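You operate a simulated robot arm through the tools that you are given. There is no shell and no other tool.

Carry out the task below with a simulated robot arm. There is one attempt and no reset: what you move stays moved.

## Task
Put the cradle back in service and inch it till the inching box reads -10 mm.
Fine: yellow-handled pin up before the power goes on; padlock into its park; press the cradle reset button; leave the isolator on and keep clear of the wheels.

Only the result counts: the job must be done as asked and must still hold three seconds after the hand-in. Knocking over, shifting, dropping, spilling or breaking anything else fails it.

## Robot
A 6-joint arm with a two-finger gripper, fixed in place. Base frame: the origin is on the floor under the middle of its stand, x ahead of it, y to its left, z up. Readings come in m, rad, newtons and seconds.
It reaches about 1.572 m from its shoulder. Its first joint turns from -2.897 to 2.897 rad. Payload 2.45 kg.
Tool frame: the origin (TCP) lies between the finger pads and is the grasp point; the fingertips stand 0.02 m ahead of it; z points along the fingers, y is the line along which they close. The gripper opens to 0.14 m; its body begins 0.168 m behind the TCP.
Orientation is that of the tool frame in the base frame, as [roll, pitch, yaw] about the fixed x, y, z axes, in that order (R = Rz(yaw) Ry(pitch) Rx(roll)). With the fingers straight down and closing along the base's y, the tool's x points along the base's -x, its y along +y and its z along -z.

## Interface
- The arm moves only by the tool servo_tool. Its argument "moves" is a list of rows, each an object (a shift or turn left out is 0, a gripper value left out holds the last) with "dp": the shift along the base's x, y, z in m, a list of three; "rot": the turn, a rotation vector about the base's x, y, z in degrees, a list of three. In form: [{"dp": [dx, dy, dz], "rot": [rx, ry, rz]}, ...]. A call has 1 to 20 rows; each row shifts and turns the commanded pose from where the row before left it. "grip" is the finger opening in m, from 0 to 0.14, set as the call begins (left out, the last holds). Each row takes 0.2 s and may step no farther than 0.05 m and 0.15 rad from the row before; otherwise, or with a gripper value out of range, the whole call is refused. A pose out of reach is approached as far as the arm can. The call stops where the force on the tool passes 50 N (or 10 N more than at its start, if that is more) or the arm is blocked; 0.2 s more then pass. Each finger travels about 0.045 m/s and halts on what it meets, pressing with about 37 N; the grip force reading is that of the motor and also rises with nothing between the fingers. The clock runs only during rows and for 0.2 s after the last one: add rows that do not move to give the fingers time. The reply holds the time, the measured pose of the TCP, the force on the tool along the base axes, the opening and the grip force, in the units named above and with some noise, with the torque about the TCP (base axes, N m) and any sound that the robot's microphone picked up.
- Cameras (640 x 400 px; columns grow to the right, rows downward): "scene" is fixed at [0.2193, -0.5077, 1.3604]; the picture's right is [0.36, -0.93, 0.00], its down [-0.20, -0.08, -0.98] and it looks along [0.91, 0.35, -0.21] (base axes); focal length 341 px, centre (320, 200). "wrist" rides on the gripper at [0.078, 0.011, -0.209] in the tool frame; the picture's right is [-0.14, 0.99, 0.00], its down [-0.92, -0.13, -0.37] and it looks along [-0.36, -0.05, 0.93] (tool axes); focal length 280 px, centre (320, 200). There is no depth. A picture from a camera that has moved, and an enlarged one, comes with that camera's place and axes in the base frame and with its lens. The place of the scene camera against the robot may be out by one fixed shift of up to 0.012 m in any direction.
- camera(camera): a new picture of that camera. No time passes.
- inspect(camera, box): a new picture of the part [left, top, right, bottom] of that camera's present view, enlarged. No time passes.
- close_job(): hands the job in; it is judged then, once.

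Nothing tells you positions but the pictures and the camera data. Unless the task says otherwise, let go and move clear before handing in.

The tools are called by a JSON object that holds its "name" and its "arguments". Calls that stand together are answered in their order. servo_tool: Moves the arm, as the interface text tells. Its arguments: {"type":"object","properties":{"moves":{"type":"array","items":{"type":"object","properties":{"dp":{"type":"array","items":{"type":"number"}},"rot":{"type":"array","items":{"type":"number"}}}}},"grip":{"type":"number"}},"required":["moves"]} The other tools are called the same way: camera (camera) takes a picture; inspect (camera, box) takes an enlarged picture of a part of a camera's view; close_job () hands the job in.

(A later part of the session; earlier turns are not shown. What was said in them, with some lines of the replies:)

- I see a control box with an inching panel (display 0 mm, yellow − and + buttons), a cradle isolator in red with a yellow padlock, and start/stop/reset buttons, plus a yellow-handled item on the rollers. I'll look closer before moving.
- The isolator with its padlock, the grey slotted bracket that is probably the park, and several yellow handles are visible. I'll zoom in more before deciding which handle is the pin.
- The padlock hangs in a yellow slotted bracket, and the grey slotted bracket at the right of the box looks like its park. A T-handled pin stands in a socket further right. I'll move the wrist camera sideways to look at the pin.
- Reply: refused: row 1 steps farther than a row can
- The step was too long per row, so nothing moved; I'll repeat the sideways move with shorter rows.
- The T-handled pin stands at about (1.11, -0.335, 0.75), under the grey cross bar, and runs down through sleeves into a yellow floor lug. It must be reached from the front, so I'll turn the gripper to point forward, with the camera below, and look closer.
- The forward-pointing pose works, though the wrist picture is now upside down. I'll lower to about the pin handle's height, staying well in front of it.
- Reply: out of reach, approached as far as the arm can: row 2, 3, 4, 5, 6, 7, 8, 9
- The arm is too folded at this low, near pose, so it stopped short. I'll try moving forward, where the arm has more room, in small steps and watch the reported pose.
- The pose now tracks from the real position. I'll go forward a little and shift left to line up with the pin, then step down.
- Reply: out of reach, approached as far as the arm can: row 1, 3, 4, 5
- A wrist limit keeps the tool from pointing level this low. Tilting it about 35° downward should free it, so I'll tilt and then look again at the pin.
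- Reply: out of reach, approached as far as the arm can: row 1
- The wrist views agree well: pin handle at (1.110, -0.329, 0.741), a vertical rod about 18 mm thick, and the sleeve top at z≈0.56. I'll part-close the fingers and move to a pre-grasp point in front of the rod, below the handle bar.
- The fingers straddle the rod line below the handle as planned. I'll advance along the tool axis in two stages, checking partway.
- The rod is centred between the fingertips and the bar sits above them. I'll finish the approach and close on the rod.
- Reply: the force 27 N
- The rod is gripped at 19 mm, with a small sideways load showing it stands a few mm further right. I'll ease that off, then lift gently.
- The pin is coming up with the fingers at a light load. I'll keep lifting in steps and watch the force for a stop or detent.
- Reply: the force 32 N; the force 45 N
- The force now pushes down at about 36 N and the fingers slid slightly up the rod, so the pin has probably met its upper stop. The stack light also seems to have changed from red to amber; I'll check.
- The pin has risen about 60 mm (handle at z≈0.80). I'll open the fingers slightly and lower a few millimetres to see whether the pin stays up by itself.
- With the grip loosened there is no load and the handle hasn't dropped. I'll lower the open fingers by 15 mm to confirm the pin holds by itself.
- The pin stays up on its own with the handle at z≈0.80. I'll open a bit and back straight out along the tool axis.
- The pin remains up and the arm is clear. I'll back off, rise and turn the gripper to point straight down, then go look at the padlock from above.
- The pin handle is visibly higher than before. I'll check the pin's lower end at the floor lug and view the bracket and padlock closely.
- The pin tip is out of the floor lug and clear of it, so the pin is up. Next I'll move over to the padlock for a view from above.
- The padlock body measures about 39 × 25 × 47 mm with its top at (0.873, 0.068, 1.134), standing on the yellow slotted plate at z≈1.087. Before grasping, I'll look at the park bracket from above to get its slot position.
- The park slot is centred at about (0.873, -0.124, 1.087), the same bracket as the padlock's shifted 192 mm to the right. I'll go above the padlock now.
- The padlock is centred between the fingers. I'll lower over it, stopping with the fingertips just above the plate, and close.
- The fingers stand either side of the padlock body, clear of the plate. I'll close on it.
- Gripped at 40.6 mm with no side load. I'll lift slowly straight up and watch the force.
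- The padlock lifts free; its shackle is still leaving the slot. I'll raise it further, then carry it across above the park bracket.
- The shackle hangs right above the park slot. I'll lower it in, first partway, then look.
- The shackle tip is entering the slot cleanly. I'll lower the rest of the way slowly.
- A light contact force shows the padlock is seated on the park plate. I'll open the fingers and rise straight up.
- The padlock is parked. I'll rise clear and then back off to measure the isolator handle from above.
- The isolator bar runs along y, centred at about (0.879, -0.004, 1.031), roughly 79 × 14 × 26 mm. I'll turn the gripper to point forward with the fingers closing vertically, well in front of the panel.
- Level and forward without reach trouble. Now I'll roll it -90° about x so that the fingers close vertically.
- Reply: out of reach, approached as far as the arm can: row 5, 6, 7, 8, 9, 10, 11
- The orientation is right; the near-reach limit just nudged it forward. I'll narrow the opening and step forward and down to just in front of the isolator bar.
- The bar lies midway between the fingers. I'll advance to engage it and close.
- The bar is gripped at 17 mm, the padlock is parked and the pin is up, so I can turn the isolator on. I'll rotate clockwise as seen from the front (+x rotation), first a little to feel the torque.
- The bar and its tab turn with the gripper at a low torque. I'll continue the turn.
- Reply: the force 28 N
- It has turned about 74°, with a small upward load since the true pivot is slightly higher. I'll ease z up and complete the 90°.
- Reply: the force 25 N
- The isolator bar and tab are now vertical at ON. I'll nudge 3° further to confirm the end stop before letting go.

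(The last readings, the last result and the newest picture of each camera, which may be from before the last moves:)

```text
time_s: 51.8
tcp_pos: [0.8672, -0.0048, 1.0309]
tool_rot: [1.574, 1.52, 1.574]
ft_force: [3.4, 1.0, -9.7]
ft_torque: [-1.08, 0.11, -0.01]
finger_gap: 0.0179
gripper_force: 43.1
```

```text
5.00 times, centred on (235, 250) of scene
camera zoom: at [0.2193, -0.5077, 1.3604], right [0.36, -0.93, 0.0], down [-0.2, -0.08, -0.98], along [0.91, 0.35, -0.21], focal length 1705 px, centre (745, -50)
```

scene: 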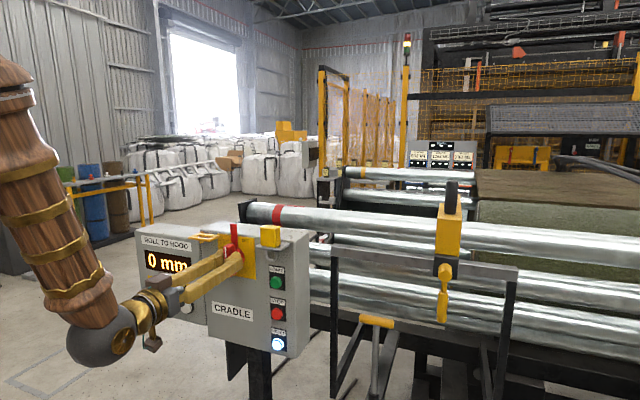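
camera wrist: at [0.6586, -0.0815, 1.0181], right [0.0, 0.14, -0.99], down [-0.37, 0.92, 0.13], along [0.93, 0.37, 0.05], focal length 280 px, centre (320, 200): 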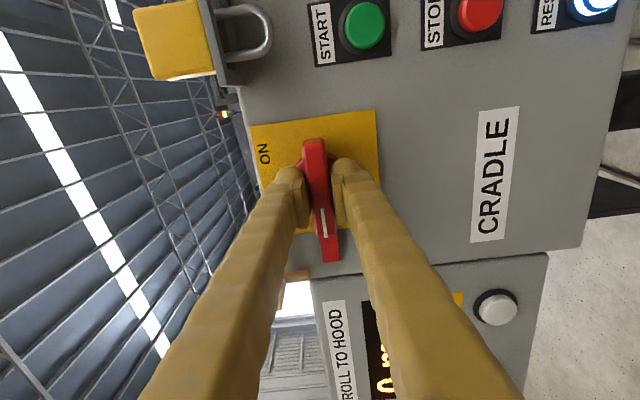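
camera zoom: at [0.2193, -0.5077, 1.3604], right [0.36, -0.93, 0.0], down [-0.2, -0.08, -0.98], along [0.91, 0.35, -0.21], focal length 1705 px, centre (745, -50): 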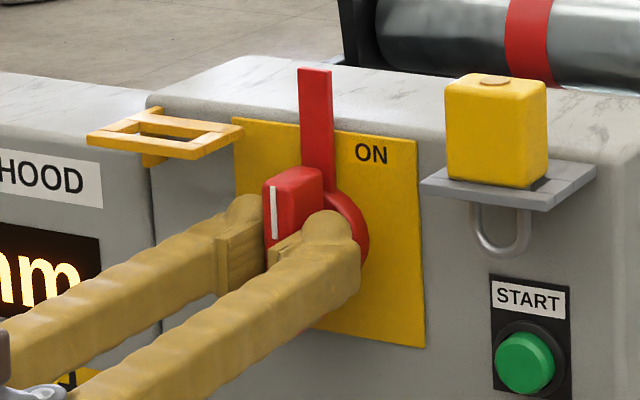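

The torque rose to 1.1 N·m, so it is against the ON stop. I'll relax that 3°, open the fingers and back straight out.

{"name": "servo_tool", "arguments": {"moves": [{"rot": [-3, 0, 0]}, {}]}}

{"name": "servo_tool", "arguments": {"moves": [{}, {}, {}, {"dp": [-0.015, 0, 0]}, {"dp": [-0.02, 0, 0]}, {"dp": [-0.02, 0, 0.01]}], "grip": 0.05}}

{"name": "camera", "arguments": {"camera": "scene"}}

{"name": "camera", "arguments": {"camera": "wrist"}}

```text
time_s: 52.4
tcp_pos: [0.867, -0.0051, 1.0312]
tool_rot: [2.98, 1.569, 2.982]
ft_force: [-3.6, 12.1, -10.4]
ft_torque: [0.03, 0.12, 0.14]
finger_gap: 0.0168
gripper_force: 42.5
```

```text
time_s: 53.8
tcp_pos: [0.8125, -0.0066, 1.0414]
tool_rot: [0.137, 1.569, 0.135]
ft_force: [1.1, 0.2, -1.8]
ft_torque: [-0.02, 0.01, 0.0]
finger_gap: 0.0501
gripper_force: 0.2
```

```text
taken
```

scene: 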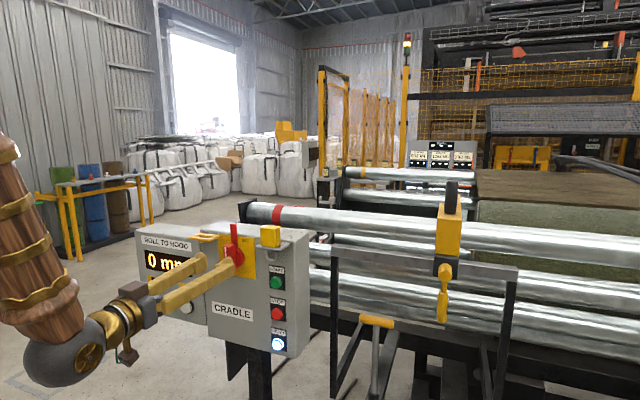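

```text
taken
camera wrist: at [0.6037, 0.0054, 0.9623], right [0.0, 0.99, 0.14], down [-0.37, -0.13, 0.92], along [0.93, -0.05, 0.37], focal length 280 px, centre (320, 200)
```

wrist: 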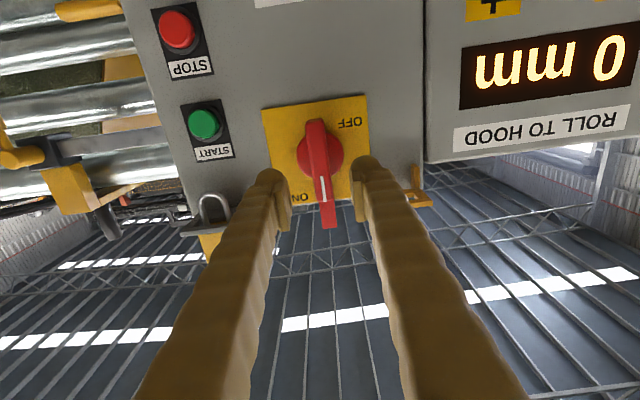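

The isolator is ON and the arm is free of it. The reset button is at about (0.89, -0.118, 0.818); I'll close the fingers, tilt 45° down and move to a point in front of it.

{"name": "servo_tool", "arguments": {"moves": [{"dp": [-0.004, -0.016, 0], "rot": [0, 7.5, 0]}, {"dp": [-0.004, -0.016, 0], "rot": [0, 7.5, 0]}, {"dp": [-0.004, -0.016, -0.005], "rot": [0, 7.5, 0]}, {"dp": [-0.004, -0.016, -0.005], "rot": [0, 7.5, 0]}, {"dp": [-0.004, -0.016, -0.005], "rot": [0, 7.5, 0]}, {"dp": [-0.002, -0.016, -0.005], "rot": [0, 7.5, 0]}, {"dp": [0, 0, -0.03]}, {"dp": [0, 0, -0.03]}, {"dp": [0, 0, -0.03]}, {"dp": [0, 0, -0.03]}, {"dp": [0, 0, -0.03]}, {"dp": [0, 0, -0.03]}, {}], "grip": 0.0}}

{"name": "camera", "arguments": {"camera": "wrist"}}

{"name": "camera", "arguments": {"camera": "scene"}}

```text
time_s: 56.6
tcp_pos: [0.7913, -0.094, 0.842]
tool_rot: [-3.14, 0.787, 3.14]
ft_force: [-0.2, 0.7, 0.2]
ft_torque: [0.01, 0.0, 0.0]
finger_gap: 0.0
gripper_force: 29.1
out of reach, approached as far as the arm can: row 6
```

```text
taken
camera wrist: at [0.5875, -0.083, 0.9345], right [0.1, 0.99, 0.1], down [0.39, -0.13, 0.91], along [0.92, -0.05, -0.4], focal length 280 px, centre (320, 200)
```

wrist: 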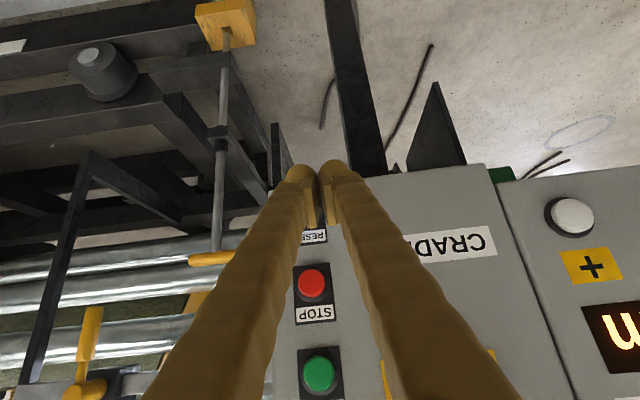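

```text
taken
```

scene: 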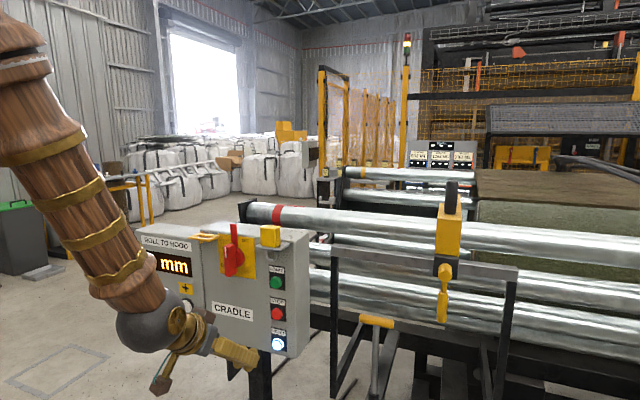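

The column checks out: stop at z≈0.896, start at z≈0.976, so reset is at (≈0.885, -0.117, 0.816). I'll press it with the right fingertip, so I'll line that up and close in slowly.

{"name": "servo_tool", "arguments": {"moves": [{"dp": [0.02, -0.009, -0.012]}, {"dp": [0.02, 0, -0.01]}, {"dp": [0.012, 0, 0]}, {}]}}

{"name": "camera", "arguments": {"camera": "wrist"}}

{"name": "inspect", "arguments": {"camera": "scene", "box": [210, 290, 320, 370]}}

```text
time_s: 57.6
tcp_pos: [0.8427, -0.1031, 0.8205]
tool_rot: [-3.139, 0.786, -3.141]
ft_force: [-0.3, 0.0, -0.1]
ft_torque: [-0.01, 0.02, -0.02]
finger_gap: 0.0
gripper_force: 29.4
```

```text
taken
camera wrist: at [0.6398, -0.0914, 0.9123], right [0.1, 0.99, 0.1], down [0.39, -0.13, 0.91], along [0.92, -0.05, -0.4], focal length 280 px, centre (320, 200)
```

wrist: 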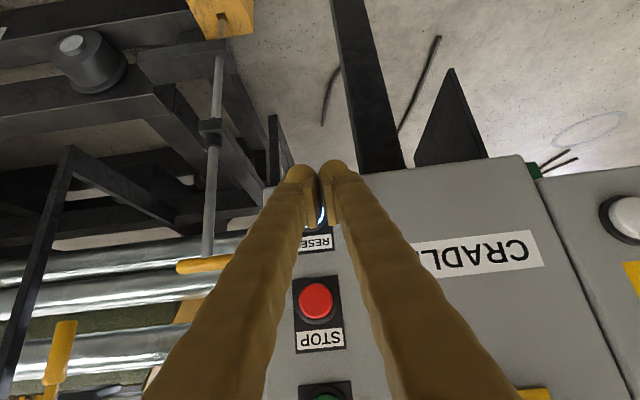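

```text
5.00 times, centred on (265, 330) of scene
camera zoom: at [0.2193, -0.5077, 1.3604], right [0.36, -0.93, 0.0], down [-0.2, -0.08, -0.98], along [0.91, 0.35, -0.21], focal length 1705 px, centre (595, -450)
```

zoom: 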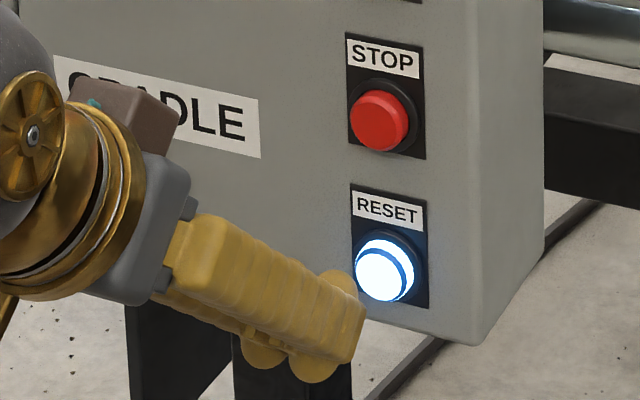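

Projecting forward, the fingertip should land on the centre of the reset button. I'll advance in small steps and watch for contact.

{"name": "servo_tool", "arguments": {"moves": [{"dp": [0.006, 0, 0]}, {"dp": [0.006, 0, 0]}, {"dp": [0.004, 0, 0]}]}}

{"name": "inspect", "arguments": {"camera": "scene", "box": [210, 290, 320, 370]}}

```text
time_s: 58.4
tcp_pos: [0.8592, -0.1046, 0.82]
tool_rot: [-3.138, 0.786, -3.141]
ft_force: [0.0, 1.0, 0.5]
ft_torque: [-0.04, 0.02, 0.03]
finger_gap: 0.0
gripper_force: 29.0
```

```text
5.00 times, centred on (265, 330) of scene
camera zoom: at [0.2193, -0.5077, 1.3604], right [0.36, -0.93, 0.0], down [-0.2, -0.08, -0.98], along [0.91, 0.35, -0.21], focal length 1705 px, centre (595, -450)
```

zoom: 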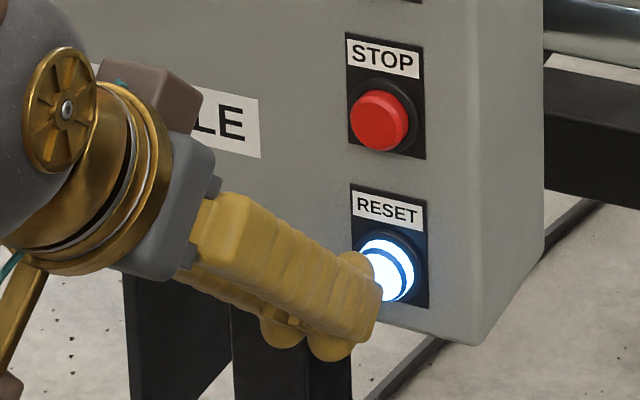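

{"name": "servo_tool", "arguments": {"moves": [{"dp": [0.004, 0, 0]}, {"dp": [0.003, 0, 0]}]}}

{"name": "inspect", "arguments": {"camera": "scene", "box": [230, 300, 310, 370]}}

```text
time_s: 59.0
tcp_pos: [0.864, -0.1049, 0.8205]
tool_rot: [-3.14, 0.787, 3.14]
ft_force: [-0.1, 0.3, 0.4]
ft_torque: [0.02, -0.03, -0.03]
finger_gap: 0.0
gripper_force: 29.6
```

```text
5.71 times, centred on (270, 335) of scene
camera zoom: at [0.2193, -0.5077, 1.3604], right [0.36, -0.93, 0.0], down [-0.2, -0.08, -0.98], along [0.91, 0.35, -0.21], focal length 1948 px, centre (606, -571)
```

zoom: 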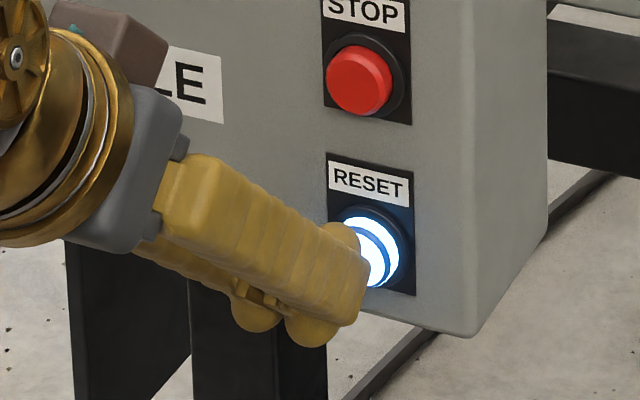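

{"name": "servo_tool", "arguments": {"moves": [{"dp": [0.003, 0, 0]}, {"dp": [0.002, 0, 0]}]}}

{"name": "inspect", "arguments": {"camera": "scene", "box": [250, 310, 310, 360]}}

```text
time_s: 59.6
tcp_pos: [0.8697, -0.1044, 0.8213]
tool_rot: [-3.141, 0.788, 3.141]
ft_force: [0.0, 0.2, -0.3]
ft_torque: [0.01, 0.06, 0.04]
finger_gap: 0.0
gripper_force: 29.1
```

```text
8.00 times, centred on (280, 335) of scene
camera zoom: at [0.2193, -0.5077, 1.3604], right [0.36, -0.93, 0.0], down [-0.2, -0.08, -0.98], along [0.91, 0.35, -0.21], focal length 2727 px, centre (640, -880)
```

zoom: 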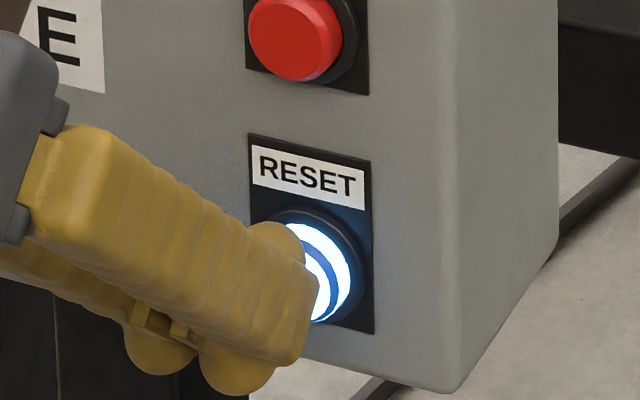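

{"name": "servo_tool", "arguments": {"moves": [{"dp": [0.003, 0, 0]}, {"dp": [0.002, 0, 0]}]}}

{"name": "inspect", "arguments": {"camera": "scene", "box": [250, 310, 310, 360]}}

```text
time_s: 60.2
tcp_pos: [0.8757, -0.1028, 0.8209]
tool_rot: [-3.141, 0.785, 3.14]
ft_force: [-2.7, 1.8, 0.5]
ft_torque: [0.05, -0.01, 0.02]
finger_gap: 0.0
gripper_force: 29.5
heard: click
```

```text
8.00 times, centred on (280, 335) of scene
camera zoom: at [0.2193, -0.5077, 1.3604], right [0.36, -0.93, 0.0], down [-0.2, -0.08, -0.98], along [0.91, 0.35, -0.21], focal length 2727 px, centre (640, -880)
```

zoom: 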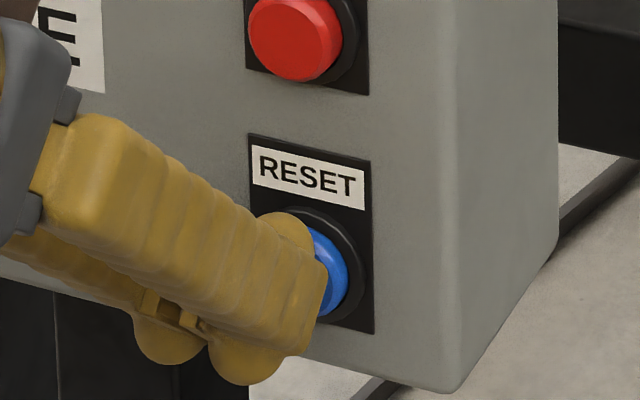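

A click was heard and the reset lamp went out, so the reset took. I'll back off and check the display and stack light.

{"name": "servo_tool", "arguments": {"moves": [{"dp": [-0.015, 0, 0]}, {"dp": [-0.03, 0, 0]}, {"dp": [-0.03, 0, 0]}, {}]}}

{"name": "camera", "arguments": {"camera": "scene"}}

{"name": "inspect", "arguments": {"camera": "scene", "box": [240, 300, 310, 360]}}

{"name": "inspect", "arguments": {"camera": "scene", "box": [385, 20, 435, 60]}}

```text
time_s: 61.2
tcp_pos: [0.8002, -0.1032, 0.8207]
tool_rot: [-3.139, 0.787, -3.141]
ft_force: [-0.4, -1.1, -0.4]
ft_torque: [-0.03, -0.01, 0.0]
finger_gap: 0.0002
gripper_force: 29.6
```

```text
taken
```

scene: 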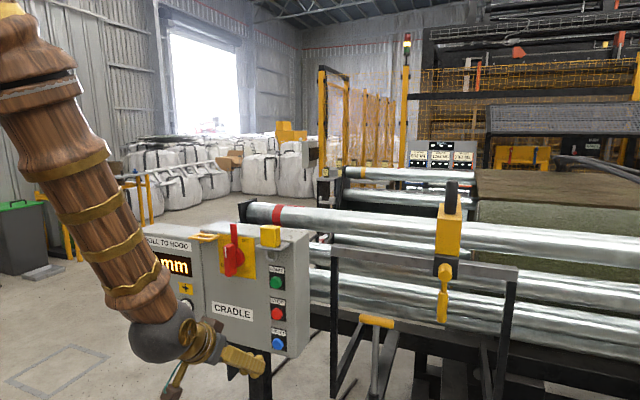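

```text
6.67 times, centred on (275, 330) of scene
camera zoom: at [0.2193, -0.5077, 1.3604], right [0.36, -0.93, 0.0], down [-0.2, -0.08, -0.98], along [0.91, 0.35, -0.21], focal length 2273 px, centre (620, -667)
```

zoom: 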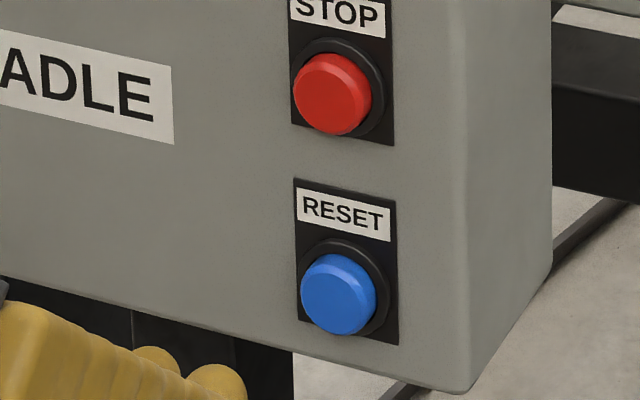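

```text
10.00 times, centred on (410, 40) of scene
camera zoom: at [0.2193, -0.5077, 1.3604], right [0.36, -0.93, 0.0], down [-0.2, -0.08, -0.98], along [0.91, 0.35, -0.21], focal length 3409 px, centre (-580, 1800)
```

zoom: 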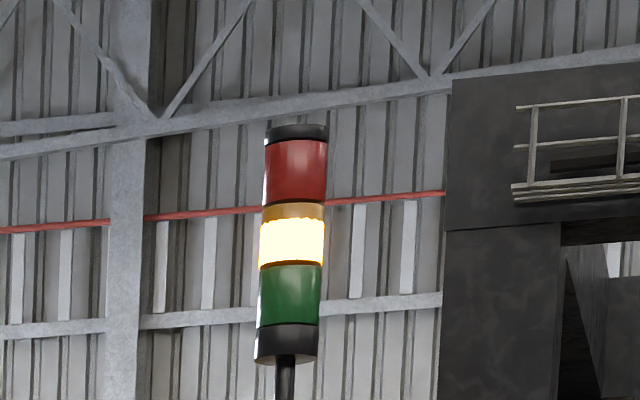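

Reset is done and the lamp is off. The "−" button is at about (0.896, 0.281, 0.864), so I'll move across in front of it, keeping back from the panel.

{"name": "servo_tool", "arguments": {"moves": [{"dp": [0, 0.03, 0.02]}, {"dp": [0, 0.04, 0.02]}, {"dp": [0, 0.042, 0.01]}, {"dp": [0, 0.042, 0]}, {"dp": [0, 0.042, 0]}, {"dp": [0, 0.042, 0]}, {"dp": [0, 0.042, 0]}, {"dp": [0, 0.042, 0]}, {"dp": [0, 0.042, 0]}, {}]}}

{"name": "camera", "arguments": {"camera": "wrist"}}

{"name": "camera", "arguments": {"camera": "scene"}}

```text
time_s: 63.4
tcp_pos: [0.8006, 0.2602, 0.8695]
tool_rot: [-3.141, 0.788, 3.141]
ft_force: [0.6, 0.1, -0.3]
ft_torque: [-0.04, 0.01, -0.01]
finger_gap: 0.0
gripper_force: 29.8
```

```text
taken
camera wrist: at [0.5969, 0.2717, 0.9625], right [0.1, 0.99, 0.1], down [0.39, -0.13, 0.91], along [0.92, -0.05, -0.4], focal length 280 px, centre (320, 200)
```

wrist: 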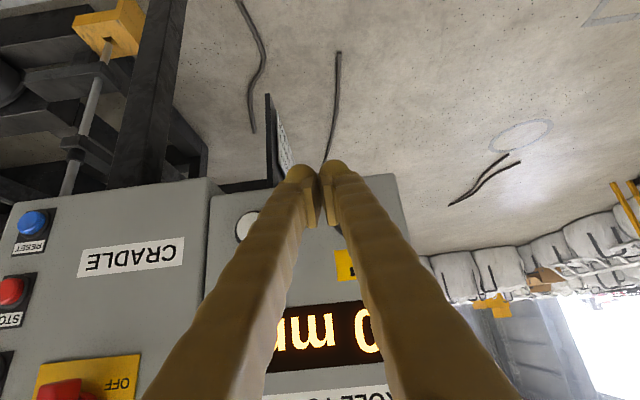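

```text
taken
```

scene: 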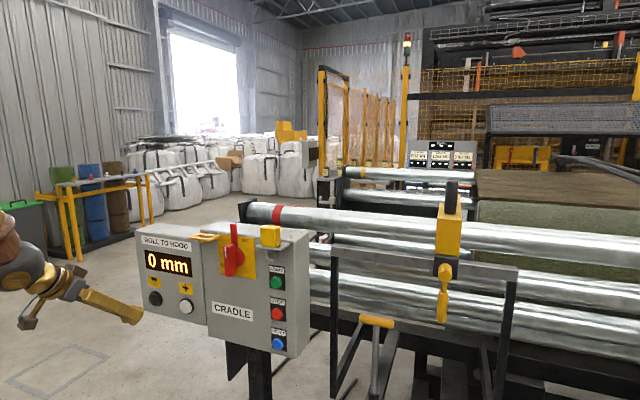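

The scene camera has a clear view of the display (0 mm). The "−" button is hidden behind a finger in the wrist view, so I'll sidestep briefly to measure it.

{"name": "servo_tool", "arguments": {"moves": [{"dp": [0, 0.04, 0]}, {"dp": [0, 0.04, 0]}, {"dp": [0, 0.02, 0]}, {}]}}

{"name": "camera", "arguments": {"camera": "wrist"}}

{"name": "inspect", "arguments": {"camera": "wrist", "box": [140, 170, 300, 290]}}

```text
time_s: 64.4
tcp_pos: [0.8, 0.3613, 0.871]
tool_rot: [-3.138, 0.787, 3.141]
ft_force: [0.1, 0.1, 0.2]
ft_torque: [-0.02, 0.02, 0.0]
finger_gap: 0.0
gripper_force: 28.8
```

```text
taken
camera wrist: at [0.5971, 0.3721, 0.9625], right [0.1, 0.99, 0.1], down [0.39, -0.13, 0.91], along [0.92, -0.05, -0.4], focal length 280 px, centre (320, 200)
```

wrist: 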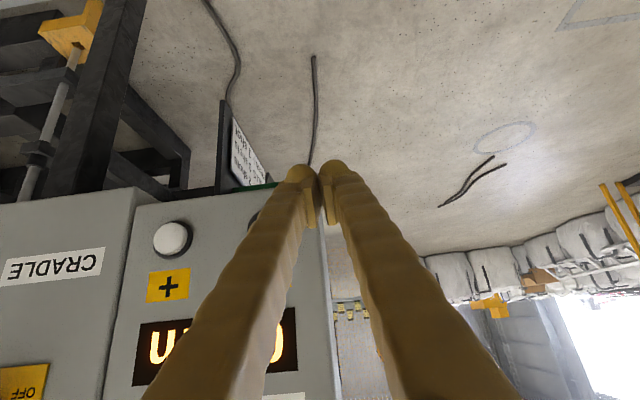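

```text
3.33 times, centred on (220, 230) of wrist
camera zoom: at [0.5971, 0.3721, 0.9625], right [0.1, 0.99, 0.1], down [0.39, -0.13, 0.91], along [0.92, -0.05, -0.4], focal length 935 px, centre (653, 100)
```

zoom: 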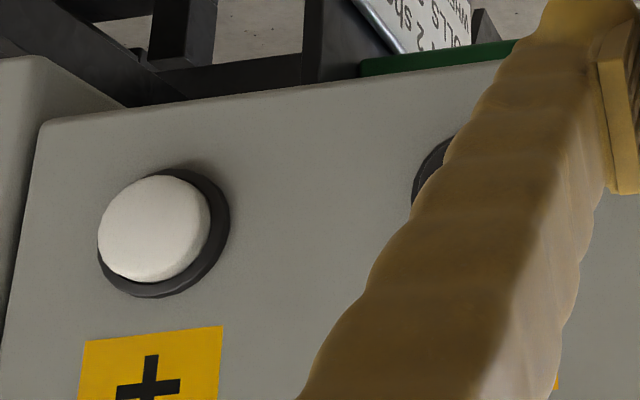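

There's a sign board behind the post; I'll read it in case it matters, since it may describe the inching. The "−" button works out at about (0.898, 0.285, 0.857).

{"name": "inspect", "arguments": {"camera": "wrist", "box": [205, 90, 295, 200]}}

{"name": "inspect", "arguments": {"camera": "scene", "box": [130, 225, 220, 325]}}

```text
3.64 times, centred on (250, 145) of wrist
camera zoom: at [0.5971, 0.3721, 0.9625], right [0.1, 0.99, 0.1], down [0.39, -0.13, 0.91], along [0.92, -0.05, -0.4], focal length 1020 px, centre (574, 400)
```

zoom: 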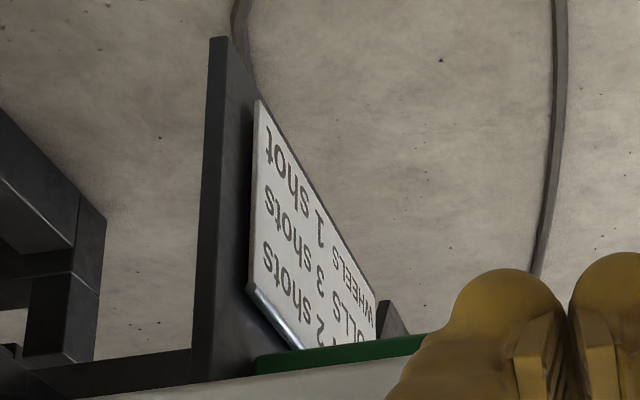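

```text
4.00 times, centred on (175, 275) of scene
camera zoom: at [0.2193, -0.5077, 1.3604], right [0.36, -0.93, 0.0], down [-0.2, -0.08, -0.98], along [0.91, 0.35, -0.21], focal length 1364 px, centre (900, -100)
```

zoom: 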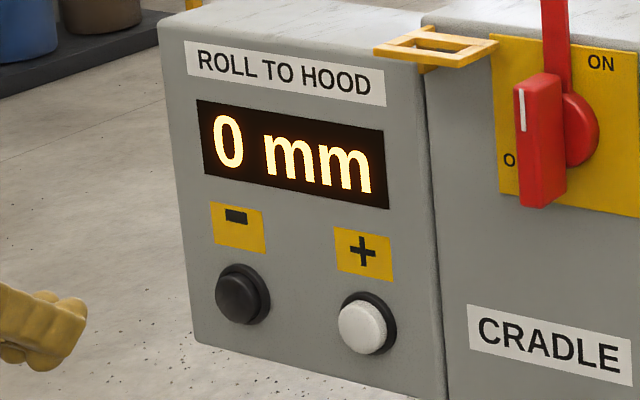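

The sign is only about lubrication, so it doesn't apply here. I'll line the right fingertip up with the "−" button and approach.

{"name": "servo_tool", "arguments": {"moves": [{"dp": [0, -0.032, -0.004]}, {"dp": [0, -0.03, -0.004]}, {"dp": [0.03, 0, 0]}, {"dp": [0.025, 0, 0]}, {}]}}

{"name": "inspect", "arguments": {"camera": "scene", "box": [120, 225, 220, 325]}}

{"name": "camera", "arguments": {"camera": "wrist"}}

```text
time_s: 65.6
tcp_pos: [0.8551, 0.299, 0.8642]
tool_rot: [-3.139, 0.787, -3.141]
ft_force: [0.2, -0.2, -0.7]
ft_torque: [-0.03, -0.03, -0.01]
finger_gap: 0.0001
gripper_force: 29.2
```

```text
4.00 times, centred on (170, 275) of scene
camera zoom: at [0.2193, -0.5077, 1.3604], right [0.36, -0.93, 0.0], down [-0.2, -0.08, -0.98], along [0.91, 0.35, -0.21], focal length 1364 px, centre (920, -100)
```

zoom: 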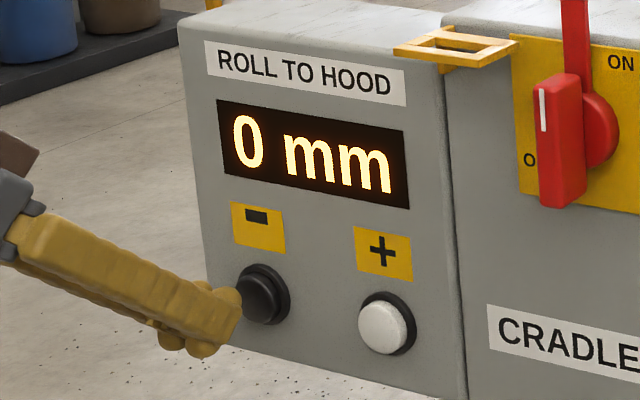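

```text
taken
camera wrist: at [0.6524, 0.3095, 0.9552], right [0.1, 0.99, 0.1], down [0.39, -0.13, 0.91], along [0.92, -0.05, -0.4], focal length 280 px, centre (320, 200)
```

wrist: 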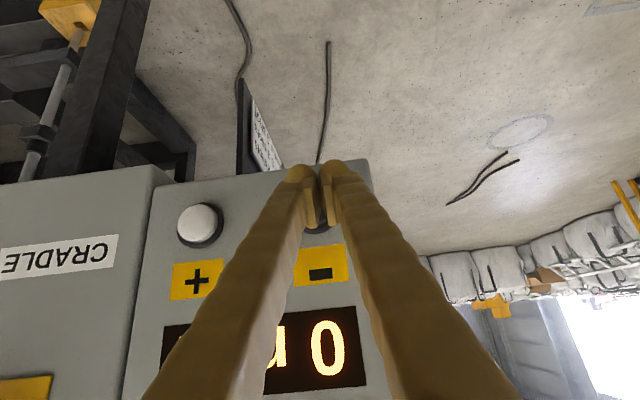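

The "−" button sits between the fingers in this view at y≈0.289, so I'll shift 4 mm left to put the right fingertip on it and close in to just short of contact.

{"name": "servo_tool", "arguments": {"moves": [{"dp": [0.006, 0.004, 0]}, {"dp": [0.008, 0, 0]}]}}

{"name": "inspect", "arguments": {"camera": "scene", "box": [120, 225, 220, 325]}}

```text
time_s: 66.2
tcp_pos: [0.87, 0.3026, 0.8641]
tool_rot: [-3.139, 0.788, -3.141]
ft_force: [0.0, 0.4, 0.3]
ft_torque: [0.02, -0.02, -0.02]
finger_gap: 0.0
gripper_force: 29.5
```

```text
4.00 times, centred on (170, 275) of scene
camera zoom: at [0.2193, -0.5077, 1.3604], right [0.36, -0.93, 0.0], down [-0.2, -0.08, -0.98], along [0.91, 0.35, -0.21], focal length 1364 px, centre (920, -100)
```

zoom: 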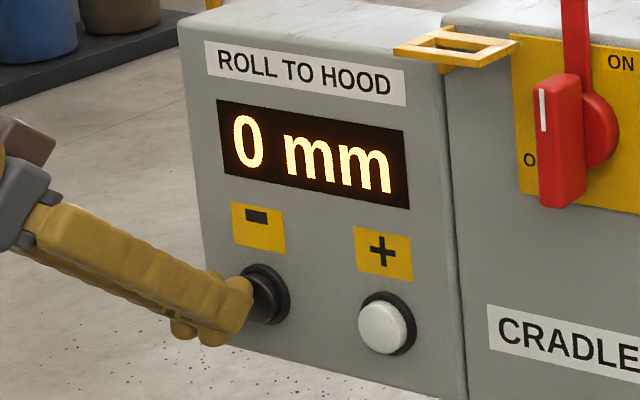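

Nearly touching. I'll do a short tap, in and back out in one call, and read the display.

{"name": "servo_tool", "arguments": {"moves": [{"dp": [0.004, 0, 0]}, {"dp": [0.003, 0, 0]}, {"dp": [-0.008, 0, 0]}]}}

{"name": "inspect", "arguments": {"camera": "scene", "box": [120, 225, 220, 325]}}

```text
time_s: 67.0
tcp_pos: [0.8694, 0.3013, 0.8625]
tool_rot: [-3.141, 0.788, -3.141]
ft_force: [-0.7, -0.2, 0.5]
ft_torque: [0.01, 0.02, -0.03]
finger_gap: 0.0
gripper_force: 29.2
heard: click
```

```text
4.00 times, centred on (170, 275) of scene
camera zoom: at [0.2193, -0.5077, 1.3604], right [0.36, -0.93, 0.0], down [-0.2, -0.08, -0.98], along [0.91, 0.35, -0.21], focal length 1364 px, centre (920, -100)
```

zoom: 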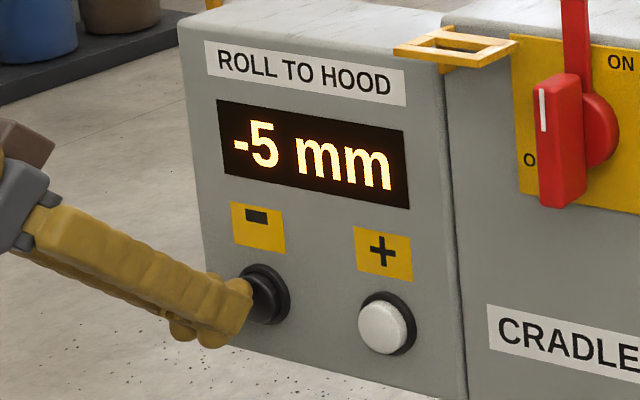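

One tap gave -5 mm. I'll wait briefly to be sure that the reading is settled before the second tap.

{"name": "servo_tool", "arguments": {"moves": [{}, {}, {}]}}

{"name": "inspect", "arguments": {"camera": "scene", "box": [120, 225, 220, 325]}}

```text
time_s: 67.8
tcp_pos: [0.8683, 0.3006, 0.8631]
tool_rot: [-3.139, 0.788, -3.141]
ft_force: [0.5, 0.3, 0.6]
ft_torque: [-0.01, 0.01, 0.0]
finger_gap: 0.0
gripper_force: 29.6
```

```text
4.00 times, centred on (170, 275) of scene
camera zoom: at [0.2193, -0.5077, 1.3604], right [0.36, -0.93, 0.0], down [-0.2, -0.08, -0.98], along [0.91, 0.35, -0.21], focal length 1364 px, centre (920, -100)
```

zoom: 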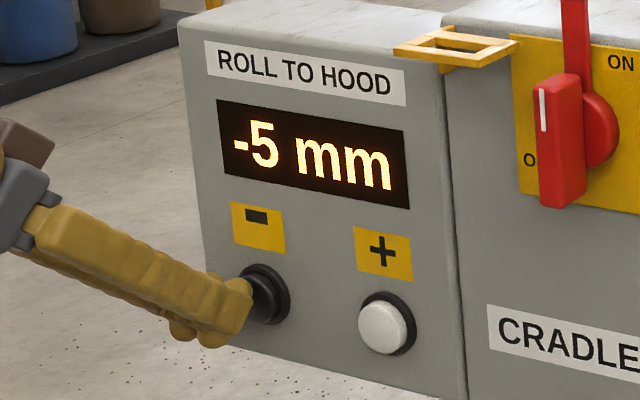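

It holds at -5 mm, so each press is 5 mm. I'll tap once more the same way.

{"name": "servo_tool", "arguments": {"moves": [{"dp": [0.005, 0, 0]}, {"dp": [0.003, 0, 0]}, {"dp": [-0.01, 0, 0]}]}}

{"name": "inspect", "arguments": {"camera": "scene", "box": [120, 225, 220, 325]}}

```text
time_s: 68.6
tcp_pos: [0.8661, 0.3025, 0.8622]
tool_rot: [-3.141, 0.787, -3.141]
ft_force: [0.1, 0.1, 0.1]
ft_torque: [0.01, -0.01, 0.0]
finger_gap: 0.0002
gripper_force: 29.8
heard: click
```

```text
4.00 times, centred on (170, 275) of scene
camera zoom: at [0.2193, -0.5077, 1.3604], right [0.36, -0.93, 0.0], down [-0.2, -0.08, -0.98], along [0.91, 0.35, -0.21], focal length 1364 px, centre (920, -100)
```

zoom: 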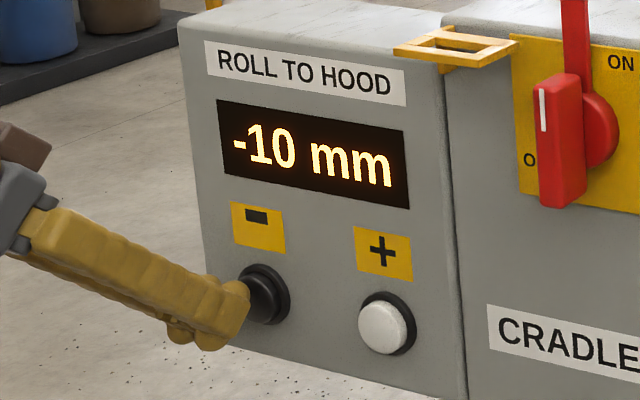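

The display reads -10 mm. I'll back away from the panel carefully and then check the whole scene.

{"name": "servo_tool", "arguments": {"moves": [{"dp": [-0.02, 0, 0]}, {"dp": [-0.035, 0, 0.005]}, {"dp": [-0.03, 0.01, 0.02]}, {"dp": [-0.02, 0.01, 0.03]}, {"dp": [-0.02, 0.01, 0.03]}, {}, {}]}}

{"name": "camera", "arguments": {"camera": "scene"}}

{"name": "inspect", "arguments": {"camera": "scene", "box": [130, 200, 320, 360]}}

{"name": "inspect", "arguments": {"camera": "scene", "box": [320, 160, 560, 400]}}

{"name": "inspect", "arguments": {"camera": "scene", "box": [385, 20, 435, 60]}}

```text
time_s: 70.2
tcp_pos: [0.7411, 0.3323, 0.9477]
tool_rot: [-3.139, 0.789, -3.141]
ft_force: [0.4, 0.3, -1.1]
ft_torque: [-0.03, -0.01, -0.04]
finger_gap: 0.0
gripper_force: 29.4
```

```text
taken
```

scene: 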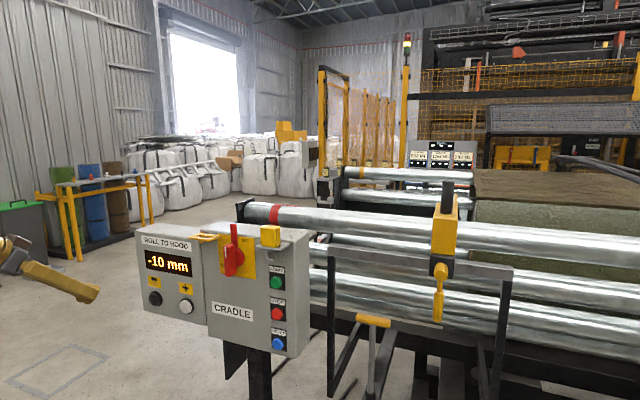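

```text
2.50 times, centred on (225, 280) of scene
camera zoom: at [0.2193, -0.5077, 1.3604], right [0.36, -0.93, 0.0], down [-0.2, -0.08, -0.98], along [0.91, 0.35, -0.21], focal length 852 px, centre (558, 0)
```

zoom: 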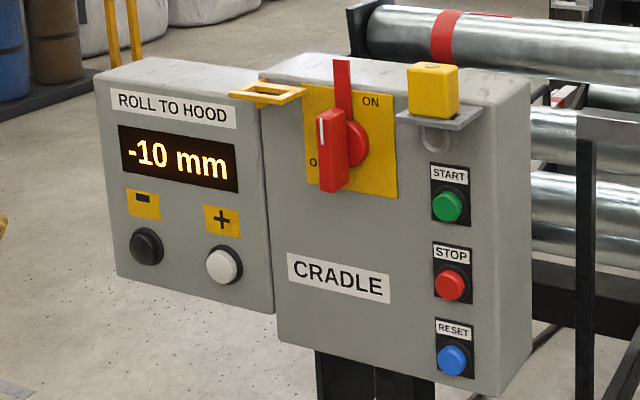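

```text
1.67 times, centred on (440, 280) of scene
camera zoom: at [0.2193, -0.5077, 1.3604], right [0.36, -0.93, 0.0], down [-0.2, -0.08, -0.98], along [0.91, 0.35, -0.21], focal length 568 px, centre (120, 67)
```

zoom: 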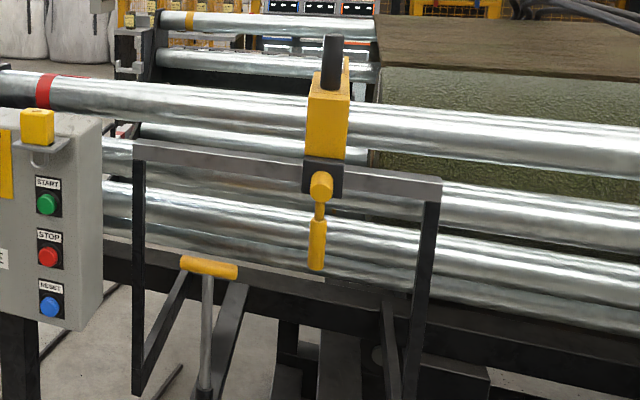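

```text
10.00 times, centred on (410, 40) of scene
camera zoom: at [0.2193, -0.5077, 1.3604], right [0.36, -0.93, 0.0], down [-0.2, -0.08, -0.98], along [0.91, 0.35, -0.21], focal length 3409 px, centre (-580, 1800)
```

zoom: 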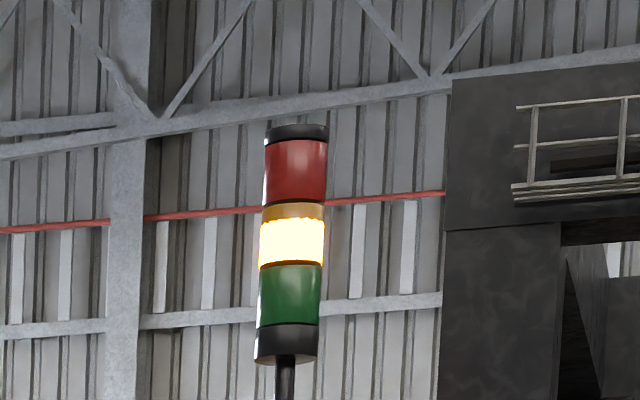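

The display holds -10 mm, the isolator is ON, the padlock is parked, the pin is up, and the reset lamp is off. I'll wait a few seconds with the arm clear to make sure everything stays put.

{"name": "servo_tool", "arguments": {"moves": [{}, {}, {}, {}, {}, {}, {}, {}, {}, {}, {}, {}, {}, {}, {}, {}]}}

{"name": "camera", "arguments": {"camera": "scene"}}

{"name": "inspect", "arguments": {"camera": "scene", "box": [130, 200, 320, 360]}}

```text
time_s: 73.6
tcp_pos: [0.7421, 0.3331, 0.9473]
tool_rot: [-3.139, 0.786, 3.14]
ft_force: [-0.3, 0.0, 0.4]
ft_torque: [-0.01, 0.01, -0.01]
finger_gap: 0.0
gripper_force: 29.7
```

```text
taken
```

scene: 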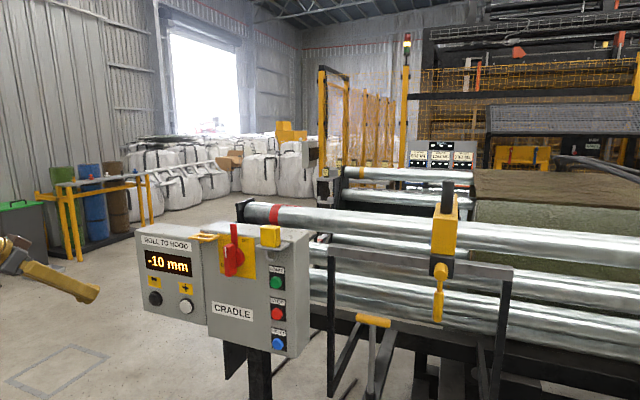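

```text
2.50 times, centred on (225, 280) of scene
camera zoom: at [0.2193, -0.5077, 1.3604], right [0.36, -0.93, 0.0], down [-0.2, -0.08, -0.98], along [0.91, 0.35, -0.21], focal length 852 px, centre (558, 0)
```

zoom: 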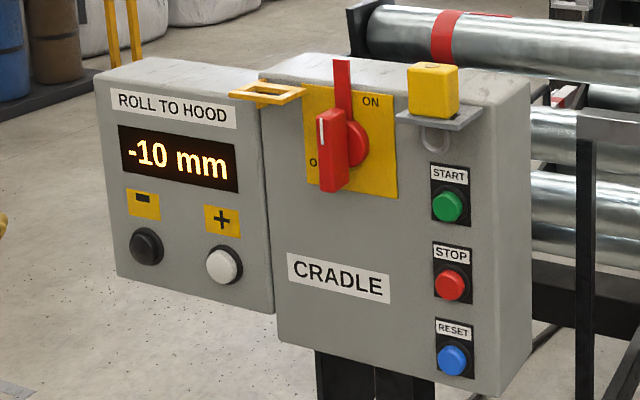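

Everything has stayed as set after several seconds: -10 mm, isolator on, padlock parked, pin up, and the arm clear. I'm handing the job in.

{"name": "close_job", "arguments": {}}

```text
The job is handed in.
```

The cradle is back in service and the inching box reads -10 mm. I watched it for over three seconds before handing in, and nothing moved. The hand-in was accepted, but no verdict came back.

- **Pin:** I lifted the yellow-handled pin about 60 mm until its tip was clear of the floor lug. It stays up without being held, and I did this before switching the power on.
- **Padlock:** I took it off the isolator and seated it in the grey park bracket on the right of the box.
- **Isolator:** I turned it to ON, felt it reach its stop, and left it on.
- **Reset:** I pressed the cradle reset button. It clicked and its lamp went out.
- **Inching:** Two taps of the "−" button moved it 5 mm each, to -10 mm.

I didn't press START, since you hadn't asked for it and inching worked without it. The stack light is showing amber. The arm is clear of the panel and was never near the wheels.
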